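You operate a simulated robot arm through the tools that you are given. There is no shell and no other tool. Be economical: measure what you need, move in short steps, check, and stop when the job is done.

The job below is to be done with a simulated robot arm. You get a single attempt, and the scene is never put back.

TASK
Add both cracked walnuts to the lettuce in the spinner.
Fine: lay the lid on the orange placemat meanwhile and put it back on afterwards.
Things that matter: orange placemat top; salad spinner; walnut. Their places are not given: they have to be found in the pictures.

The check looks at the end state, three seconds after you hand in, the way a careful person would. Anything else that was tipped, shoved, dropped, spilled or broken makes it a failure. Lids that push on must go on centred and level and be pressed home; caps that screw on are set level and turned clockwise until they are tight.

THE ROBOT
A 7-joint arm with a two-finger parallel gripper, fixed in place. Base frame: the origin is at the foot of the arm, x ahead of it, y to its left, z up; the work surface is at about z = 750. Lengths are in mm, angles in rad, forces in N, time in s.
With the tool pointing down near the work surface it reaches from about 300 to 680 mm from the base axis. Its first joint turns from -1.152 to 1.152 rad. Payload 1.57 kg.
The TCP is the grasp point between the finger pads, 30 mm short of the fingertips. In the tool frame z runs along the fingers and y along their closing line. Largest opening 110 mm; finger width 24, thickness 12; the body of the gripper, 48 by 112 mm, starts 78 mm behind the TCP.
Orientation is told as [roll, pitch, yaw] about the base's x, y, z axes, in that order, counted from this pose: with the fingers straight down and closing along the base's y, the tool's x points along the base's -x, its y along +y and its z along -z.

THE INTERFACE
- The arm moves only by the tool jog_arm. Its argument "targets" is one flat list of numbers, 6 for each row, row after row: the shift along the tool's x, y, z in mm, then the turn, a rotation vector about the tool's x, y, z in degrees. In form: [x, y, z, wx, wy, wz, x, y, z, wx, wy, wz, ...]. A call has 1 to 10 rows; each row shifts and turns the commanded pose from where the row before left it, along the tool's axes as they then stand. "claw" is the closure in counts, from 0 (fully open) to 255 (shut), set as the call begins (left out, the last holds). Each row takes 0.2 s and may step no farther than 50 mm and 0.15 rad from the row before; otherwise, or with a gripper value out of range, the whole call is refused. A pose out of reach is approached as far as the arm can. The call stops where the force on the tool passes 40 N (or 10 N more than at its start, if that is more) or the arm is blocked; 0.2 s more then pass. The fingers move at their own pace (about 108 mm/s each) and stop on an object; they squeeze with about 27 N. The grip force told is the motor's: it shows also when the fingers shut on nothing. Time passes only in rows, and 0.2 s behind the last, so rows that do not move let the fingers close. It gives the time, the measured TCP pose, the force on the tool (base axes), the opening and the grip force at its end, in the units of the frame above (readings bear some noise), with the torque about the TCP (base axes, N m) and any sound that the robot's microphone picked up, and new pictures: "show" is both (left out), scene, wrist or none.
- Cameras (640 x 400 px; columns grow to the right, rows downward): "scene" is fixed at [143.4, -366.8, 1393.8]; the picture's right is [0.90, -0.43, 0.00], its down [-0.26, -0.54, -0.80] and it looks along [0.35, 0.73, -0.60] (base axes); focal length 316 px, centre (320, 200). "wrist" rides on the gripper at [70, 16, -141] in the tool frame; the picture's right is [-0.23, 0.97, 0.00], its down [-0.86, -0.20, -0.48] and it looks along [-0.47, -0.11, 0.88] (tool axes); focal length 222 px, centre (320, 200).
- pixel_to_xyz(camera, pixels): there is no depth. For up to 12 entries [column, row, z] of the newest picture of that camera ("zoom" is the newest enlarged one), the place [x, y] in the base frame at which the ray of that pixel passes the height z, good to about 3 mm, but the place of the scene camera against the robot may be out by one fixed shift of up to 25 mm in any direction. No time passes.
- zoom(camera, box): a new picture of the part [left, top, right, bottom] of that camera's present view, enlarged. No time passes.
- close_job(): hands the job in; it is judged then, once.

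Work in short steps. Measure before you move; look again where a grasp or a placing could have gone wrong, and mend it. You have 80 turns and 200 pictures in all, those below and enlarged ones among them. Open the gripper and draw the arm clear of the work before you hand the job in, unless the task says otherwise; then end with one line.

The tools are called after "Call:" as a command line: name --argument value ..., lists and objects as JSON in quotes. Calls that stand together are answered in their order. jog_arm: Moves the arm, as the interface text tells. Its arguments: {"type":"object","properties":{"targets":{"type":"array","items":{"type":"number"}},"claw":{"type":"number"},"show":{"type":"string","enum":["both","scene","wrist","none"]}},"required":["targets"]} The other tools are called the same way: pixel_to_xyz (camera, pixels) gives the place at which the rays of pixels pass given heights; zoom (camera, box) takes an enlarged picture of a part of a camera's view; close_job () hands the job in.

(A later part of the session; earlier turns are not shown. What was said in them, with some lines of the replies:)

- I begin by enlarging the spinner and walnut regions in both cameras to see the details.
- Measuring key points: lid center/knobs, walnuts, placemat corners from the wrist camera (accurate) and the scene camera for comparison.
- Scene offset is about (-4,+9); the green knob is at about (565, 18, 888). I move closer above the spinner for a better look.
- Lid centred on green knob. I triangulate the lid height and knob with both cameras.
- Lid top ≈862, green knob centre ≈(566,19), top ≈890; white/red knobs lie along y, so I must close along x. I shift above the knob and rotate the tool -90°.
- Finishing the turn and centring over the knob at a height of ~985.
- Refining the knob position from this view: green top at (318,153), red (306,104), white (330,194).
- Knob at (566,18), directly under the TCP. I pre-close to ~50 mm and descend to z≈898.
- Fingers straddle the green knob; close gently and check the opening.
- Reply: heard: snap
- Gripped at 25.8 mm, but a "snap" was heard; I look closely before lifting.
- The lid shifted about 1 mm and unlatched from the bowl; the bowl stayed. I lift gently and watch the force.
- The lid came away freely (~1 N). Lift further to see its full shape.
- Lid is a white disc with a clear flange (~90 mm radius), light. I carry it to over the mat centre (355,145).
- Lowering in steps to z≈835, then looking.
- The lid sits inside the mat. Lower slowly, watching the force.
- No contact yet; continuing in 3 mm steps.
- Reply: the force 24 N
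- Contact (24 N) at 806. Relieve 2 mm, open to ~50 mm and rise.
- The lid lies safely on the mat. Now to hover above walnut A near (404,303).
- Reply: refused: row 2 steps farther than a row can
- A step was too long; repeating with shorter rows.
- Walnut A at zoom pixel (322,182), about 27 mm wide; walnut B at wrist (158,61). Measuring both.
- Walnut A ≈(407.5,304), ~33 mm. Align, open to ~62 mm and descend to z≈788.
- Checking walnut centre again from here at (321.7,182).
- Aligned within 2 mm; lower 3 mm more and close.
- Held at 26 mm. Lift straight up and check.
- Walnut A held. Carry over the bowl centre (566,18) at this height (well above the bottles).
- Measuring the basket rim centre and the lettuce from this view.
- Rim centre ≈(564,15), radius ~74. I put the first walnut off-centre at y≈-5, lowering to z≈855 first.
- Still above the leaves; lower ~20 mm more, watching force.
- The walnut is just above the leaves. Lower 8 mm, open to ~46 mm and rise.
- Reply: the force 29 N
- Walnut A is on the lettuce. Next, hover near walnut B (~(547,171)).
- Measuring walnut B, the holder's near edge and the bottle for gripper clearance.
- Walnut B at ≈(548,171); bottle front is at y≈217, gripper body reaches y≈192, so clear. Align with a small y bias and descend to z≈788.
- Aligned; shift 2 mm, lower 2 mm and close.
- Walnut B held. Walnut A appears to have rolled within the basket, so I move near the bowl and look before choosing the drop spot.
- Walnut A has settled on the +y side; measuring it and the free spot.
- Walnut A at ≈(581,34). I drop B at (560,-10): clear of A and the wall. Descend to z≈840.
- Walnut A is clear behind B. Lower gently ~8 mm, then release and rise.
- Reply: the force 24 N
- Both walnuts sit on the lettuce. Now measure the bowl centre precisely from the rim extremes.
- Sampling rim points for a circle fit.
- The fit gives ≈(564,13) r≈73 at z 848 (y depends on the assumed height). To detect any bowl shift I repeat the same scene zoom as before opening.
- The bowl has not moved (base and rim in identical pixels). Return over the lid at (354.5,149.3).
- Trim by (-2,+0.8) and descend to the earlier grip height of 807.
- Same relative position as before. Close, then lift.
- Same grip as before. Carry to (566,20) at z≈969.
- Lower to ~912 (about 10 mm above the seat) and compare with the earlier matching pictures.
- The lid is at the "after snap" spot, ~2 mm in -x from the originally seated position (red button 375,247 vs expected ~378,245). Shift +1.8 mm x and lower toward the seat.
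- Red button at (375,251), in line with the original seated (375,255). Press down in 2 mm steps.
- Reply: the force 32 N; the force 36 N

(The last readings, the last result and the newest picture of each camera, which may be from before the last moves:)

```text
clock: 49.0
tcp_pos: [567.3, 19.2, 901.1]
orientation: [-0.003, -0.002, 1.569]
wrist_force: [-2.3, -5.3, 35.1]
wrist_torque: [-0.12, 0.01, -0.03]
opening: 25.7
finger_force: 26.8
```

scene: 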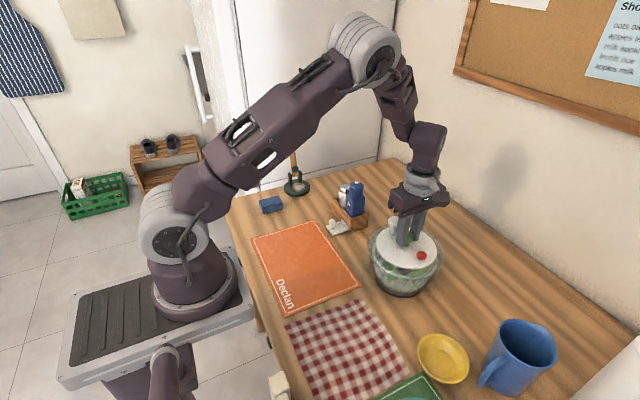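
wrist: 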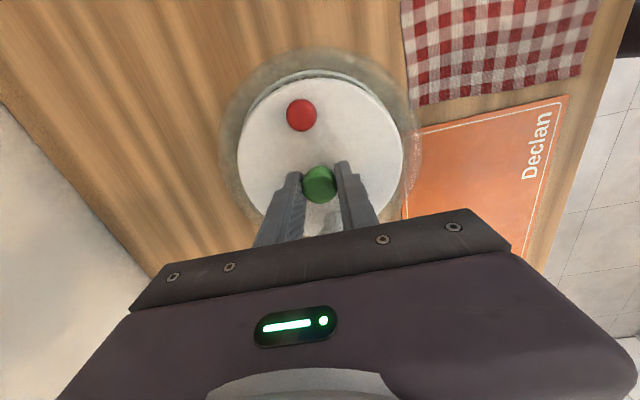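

Force 35 N, no snap yet; the limit lets a bit more. Pressing further.

Call:
jog_arm --targets '[0, 0, 1.5, 0, 0, 0, 0, 0, 0, 0, 0, 0]' --show "scene"

Call:
zoom --camera "scene" --box '[350, 180, 460, 300]'

```text
clock: 49.6
tcp_pos: [567.0, 20.6, 900.9]
orientation: [-0.002, 0.001, 1.57]
wrist_force: [3.6, -6.5, 35.8]
wrist_torque: [-0.11, -0.09, 0.0]
opening: 25.7
finger_force: 27.2
```

scene: 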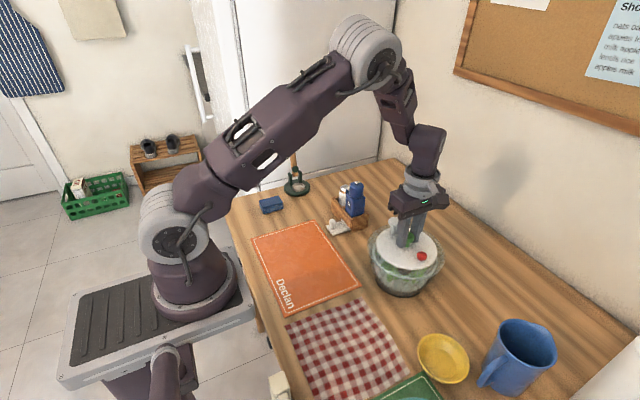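

```text
3.33 times, centred on (405, 240) of scene
```

zoom: 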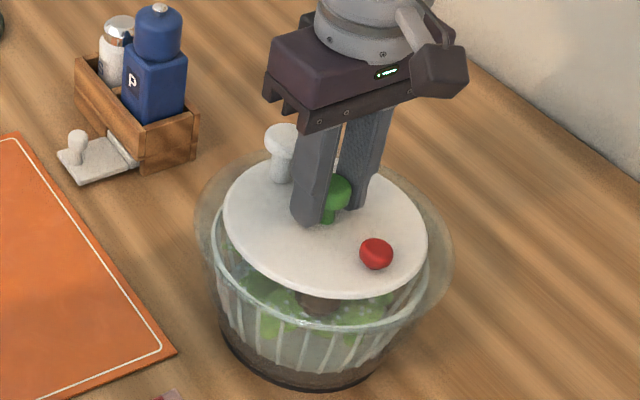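

Red at (376,253) vs seated (375,255): ~2 mm left. Relieve the sideways force (y -1) and press further.

Call:
jog_arm --targets '[1, 0, 1, 0, 0, 0, 0, 0, 1, 0, 0, 0, 0, 0, 0, 0, 0, 0]' --show "scene"

Call:
zoom --camera "scene" --box '[350, 180, 460, 300]'

```text
clock: 50.4
tcp_pos: [565.9, 20.9, 897.9]
orientation: [-0.003, -0.003, 1.571]
wrist_force: [7.4, 3.4, 34.8]
wrist_torque: [0.04, -0.15, -0.03]
opening: 25.8
finger_force: 27.0
```

scene: 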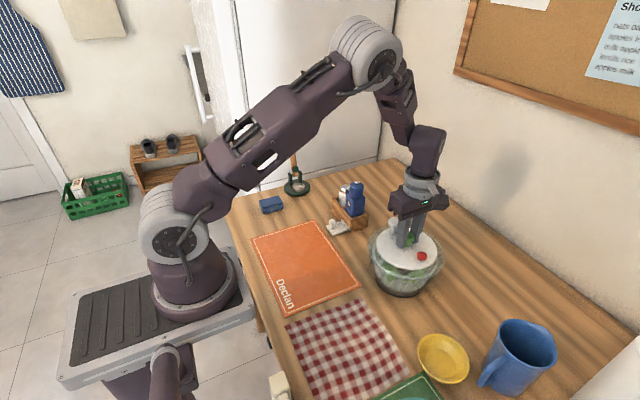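

```text
3.33 times, centred on (405, 240) of scene
```

zoom: 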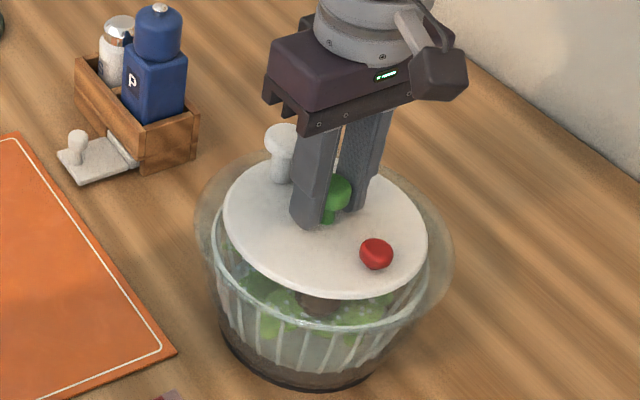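

The fingers are now slipping on the knob, so I release, rise, close the fingers and press straight down on the knob top.

Call:
jog_arm --targets '[0, 0, -1, 0, 0, 0, 0, 0, 0, 0, 0, 0, 0, 0, 0, 0, 0, 0, 0, 0, -20, 0, 0, 0, 0, 0, -30, 0, 0, 0, 0, 0, 0, 0, 0, 0]' --claw 139

Call:
zoom --camera "scene" --box '[350, 180, 460, 300]'

Call:
zoom --camera "wrist" --box '[200, 40, 440, 240]'

```text
clock: 51.8
tcp_pos: [567.5, 18.8, 949.3]
orientation: [0.002, -0.001, 1.57]
wrist_force: [-0.6, -0.2, 0.5]
wrist_torque: [0.0, -0.01, -0.01]
opening: 49.9
finger_force: 0.1
heard: snap
```

scene: 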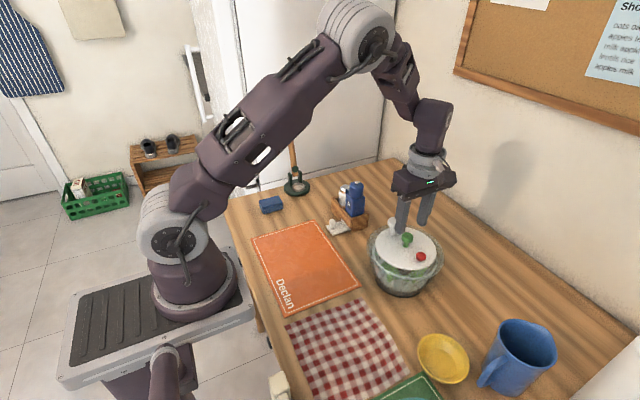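
wrist: 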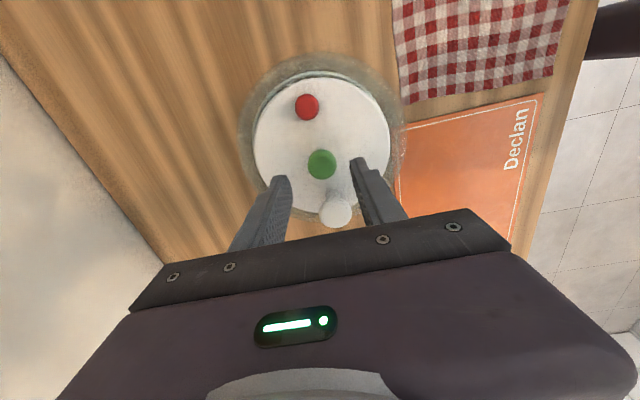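

```text
3.33 times, centred on (405, 240) of scene
```

zoom: 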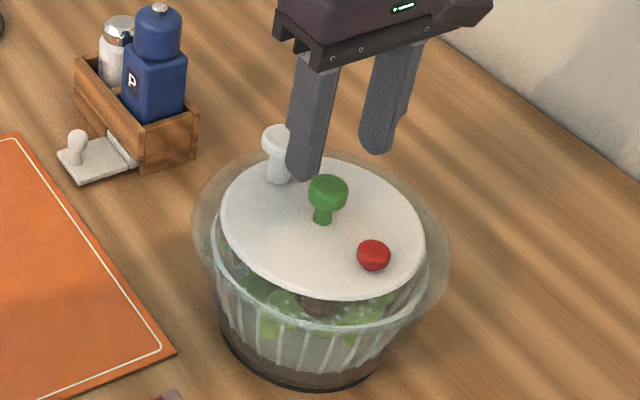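

```text
2.00 times, centred on (320, 140) of wrist
```

zoom: 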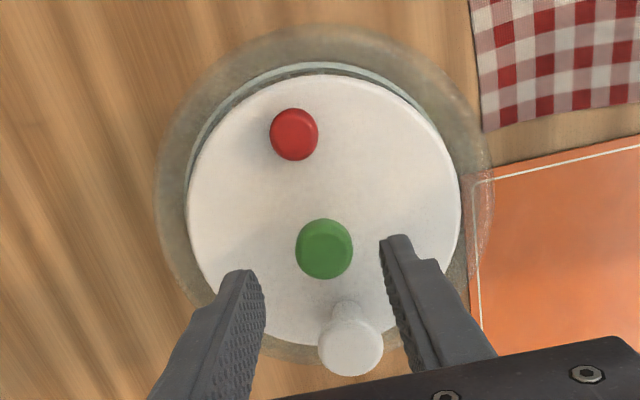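

A snap was heard on release; ambiguous. Measure the knob position and then press down with closed fingers to be sure.

Call:
pixel_to_xyz --camera "wrist" --pixels '[[321.5, 162.5, 890], [306.5, 106, 875]]'

Call:
jog_arm --targets '[0, 0, 0, 0, 0, 0, 0, 0, 0, 0, 0, 0, 0, 0, 0, 0, 0, 0]' --claw 255 --show "none"

```text
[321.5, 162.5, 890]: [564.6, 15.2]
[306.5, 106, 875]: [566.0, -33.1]
```

```text
clock: 52.6
tcp_pos: [566.9, 19.9, 948.2]
orientation: [-0.001, 0.0, 1.568]
wrist_force: [-0.1, 0.2, 0.6]
wrist_torque: [0.01, 0.05, 0.03]
opening: 0.0
finger_force: 21.3
```

Knob now at ≈(565,16), matching the bowl-rim fit centre. Position the closed fingers above it and press.

Call:
jog_arm --targets '[3, 2, 15, 0, 0, 0, 0, 0, 6, 0, 0, 0, 0, 0, 3, 0, 0, 0, 0, 0, 2, 0, 0, 0, 0, 0, 2, 0, 0, 0, 0, 0, 2, 0, 0, 0, 0, 0, 2, 0, 0, 0]'

Call:
zoom --camera "scene" --box '[350, 180, 460, 300]'

```text
clock: 53.4
tcp_pos: [566.3, 15.5, 928.6]
orientation: [-0.003, 0.002, 1.57]
wrist_force: [-8.6, 0.1, 11.7]
wrist_torque: [0.1, 0.26, 0.02]
opening: 0.1
finger_force: 21.7
stopped in row 3: the force on the tool passed its limit at 49 N (the readings are from after the stop); the commanded pose is now the measured one
```

scene: 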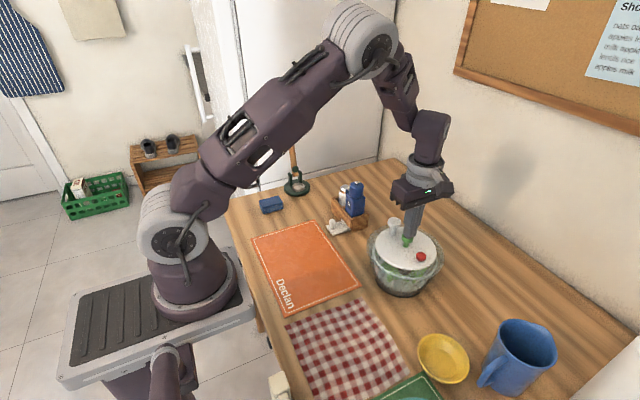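
wrist: 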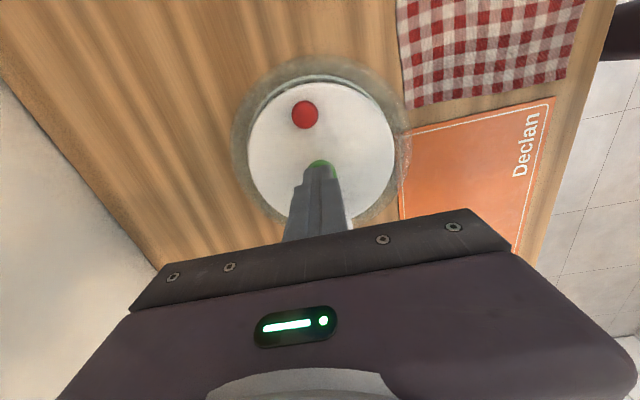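

```text
3.33 times, centred on (405, 240) of scene
```

zoom: 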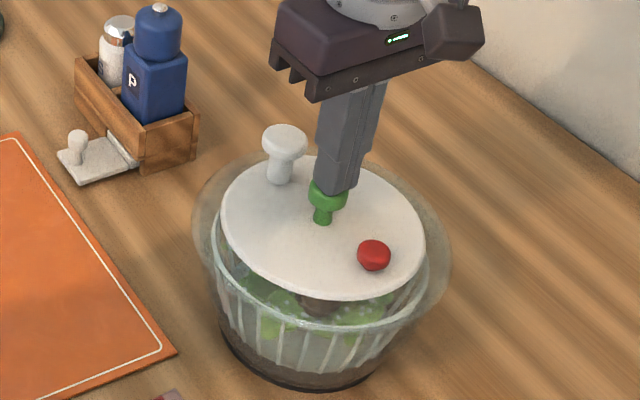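

Knob top contacted at z≈898 and 49 N was passed with no further snap: the lid seems already home. Press once more, re-centred, in small steps.

Call:
jog_arm --targets '[0, 0, -5, 0, 0, 0, 1, 2, 0, 0, 0, 0, 0, 0, 0, 0, 0, 0]' --show "none"

Call:
jog_arm --targets '[0, 0, 3, 0, 0, 0, 0, 0, 1, 0, 0, 0, 0, 0, 1, 0, 0, 0, 0, 0, 1, 0, 0, 0, 0, 0, 1, 0, 0, 0, 0, 0, 1, 0, 0, 0, 0, 0, 1, 0, 0, 0]' --show "none"

Call:
jog_arm --targets '[0, 0, 1, 0, 0, 0, 0, 0, 1, 0, 0, 0]' --show "none"

```text
clock: 54.2
tcp_pos: [562.5, 15.4, 932.8]
orientation: [-0.004, 0.002, 1.57]
wrist_force: [0.4, -0.3, -0.5]
wrist_torque: [0.0, 0.01, 0.03]
opening: 0.4
finger_force: 22.0
```

```text
clock: 55.4
tcp_pos: [563.6, 15.1, 929.0]
orientation: [-0.006, 0.001, 1.568]
wrist_force: [-6.9, 1.0, 10.4]
wrist_torque: [0.07, 0.21, 0.05]
opening: 0.1
finger_force: 21.2
stopped in row 6: the force on the tool passed its limit at 44 N (the readings are from after the stop); the commanded pose is now the measured one
```

```text
clock: 56.0
tcp_pos: [563.5, 15.2, 928.9]
orientation: [-0.007, 0.001, 1.569]
wrist_force: [-6.6, -0.6, 11.8]
wrist_torque: [0.06, 0.23, 0.04]
opening: 0.0
finger_force: 21.8
stopped in row 2: the force on the tool passed its limit at 44 N (the readings are from after the stop); the commanded pose is now the measured one
```

No movement under 44 N: the lid is home. Rise and inspect.

Call:
jog_arm --targets '[0, 0, -30, 0, 0, 0, 0, 0, -40, 0, 0, 0, 0, 40, -20, 0, 0, 0, 0, 45, -10, 0, 0, 0, 0, 45, 0, 0, 0, 0, 0, 45, 0, 0, 0, 0, 0, 0, 0, 0, 0, 0]' --claw 60

Call:
zoom --camera "scene" --box '[350, 180, 460, 300]'

Call:
zoom --camera "scene" --box '[360, 210, 450, 300]'

```text
clock: 57.6
tcp_pos: [386.7, 17.7, 1027.6]
orientation: [-0.007, 0.003, 1.569]
wrist_force: [0.4, 0.8, 0.7]
wrist_torque: [0.04, 0.02, 0.02]
opening: 84.2
finger_force: 0.1
```

scene: 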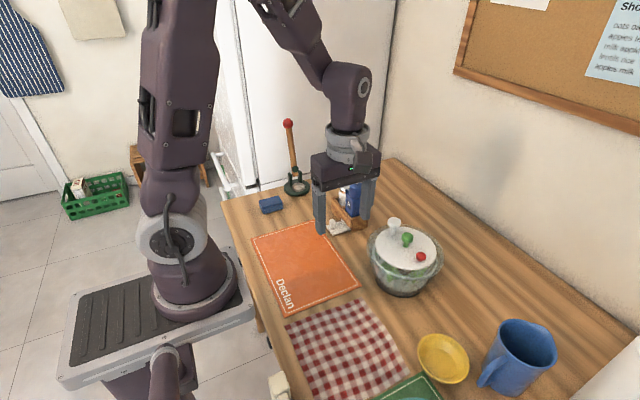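
wrist: 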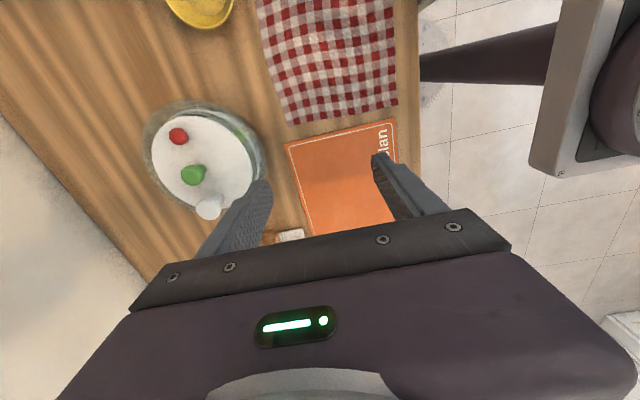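

```text
3.33 times, centred on (405, 240) of scene
```

zoom: 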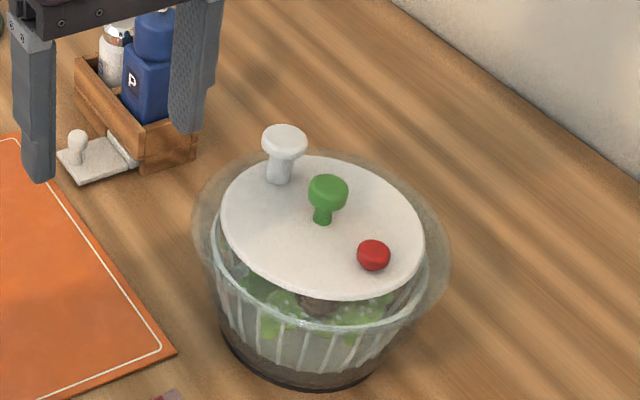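

```text
4.44 times, centred on (405, 255) of scene
```

zoom: 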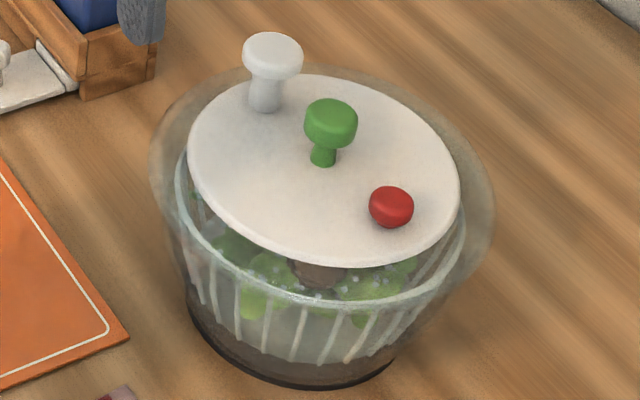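

The lid looks level. For a precise comparison I return to the original viewing pose (565.6,18.5,987.6), where green was at (318,153) and red at (306,104).

Call:
jog_arm --targets '[0, -45, 0, 0, 0, 0, 0, -45, 0, 0, 0, 0, 0, -45, 0, 0, 0, 0, -0.8, -44, -20, 0, 0, 0, 0, 0, 30, 0, 0, 0, 0, 0, 30, 0, 0, 0, 0, 0, 0, 0.3, 0, 0, 0, 0, 0, 0, 0, 0]' --claw 0

Call:
zoom --camera "wrist" --box '[240, 60, 400, 220]'

```text
clock: 59.4
tcp_pos: [569.2, 16.2, 987.4]
orientation: [-0.011, 0.002, 1.568]
wrist_force: [-0.4, -0.3, -0.6]
wrist_torque: [0.05, -0.02, 0.02]
opening: 109.9
finger_force: 0.1
```

scene: 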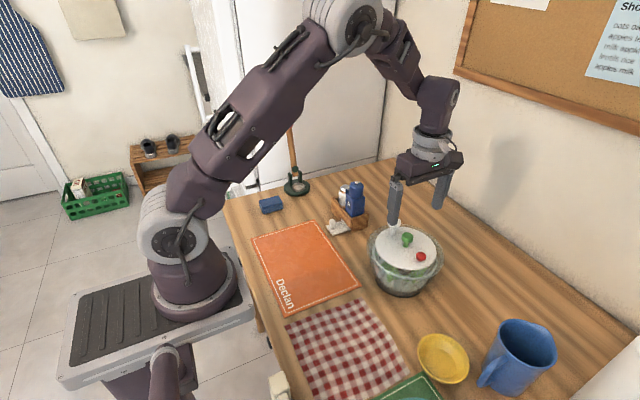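
wrist: 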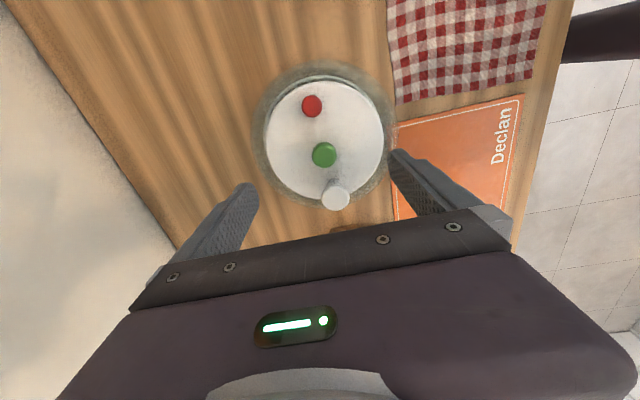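

```text
2.50 times, centred on (320, 140) of wrist
```

zoom: 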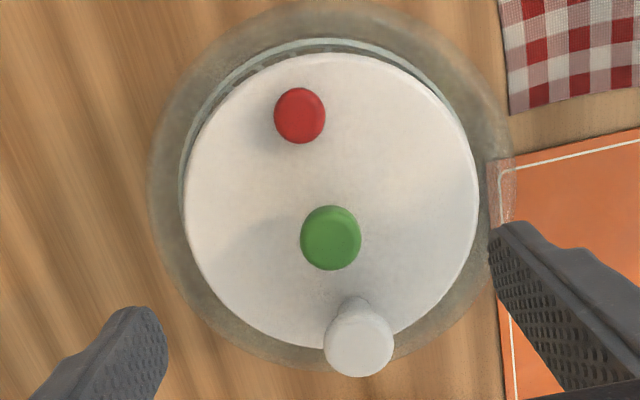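

The lid-to-rim gaps match the original view (top gap 16 vs 14 px zoomed, sides equal), so it's centred and level. Withdraw the arm clear, and take a last look.

Call:
jog_arm --targets '[0, 0, -45, 0, 0, 0, 0, 0, -45, 0, 0, 0, 0, 45, 0, 0, 0, 0, 0, 45, 0, 0, 0, 0, 0, 45, 0, 0, 0, 0, 0, 45, 0, 0, 0, 0, 0, 0, 0, 0, 0, 0]'

Call:
zoom --camera "scene" --box '[240, 170, 480, 320]'

```text
clock: 61.0
tcp_pos: [386.3, 16.7, 1076.7]
orientation: [-0.013, 0.001, 1.569]
wrist_force: [0.3, 0.8, 0.8]
wrist_torque: [0.01, 0.03, -0.01]
opening: 109.8
finger_force: 0.0
```

scene: 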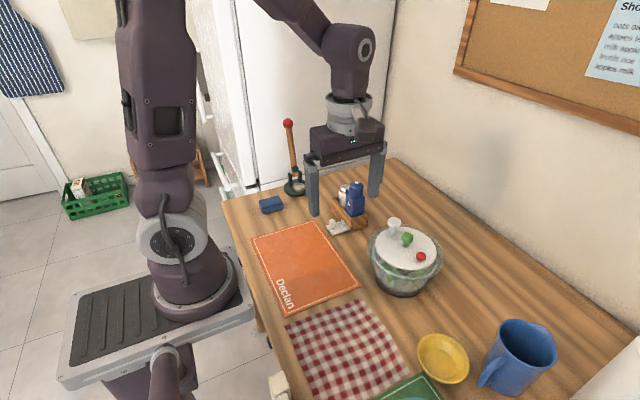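
wrist: 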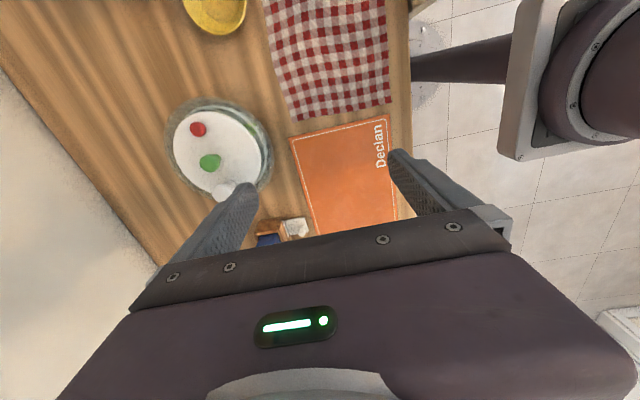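

```text
2.67 times, centred on (360, 245) of scene
```

zoom: 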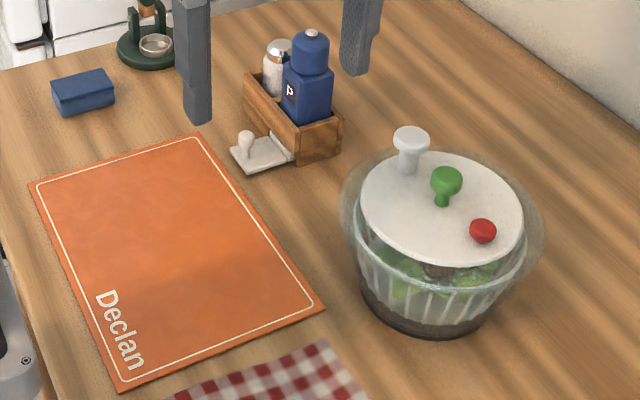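

Compared with the first picture, everything else is where it was, both walnuts are inside, the lid is seated and the arm is clear. I hand in.

Call:
close_job

```text
The job is handed in.
```

Both walnuts are on the lettuce, and the lid is back on the spinner, centred, level and pressed down to over 40 N without moving; I heard one snap as I let go of it, but couldn't confirm that was the lid latching.
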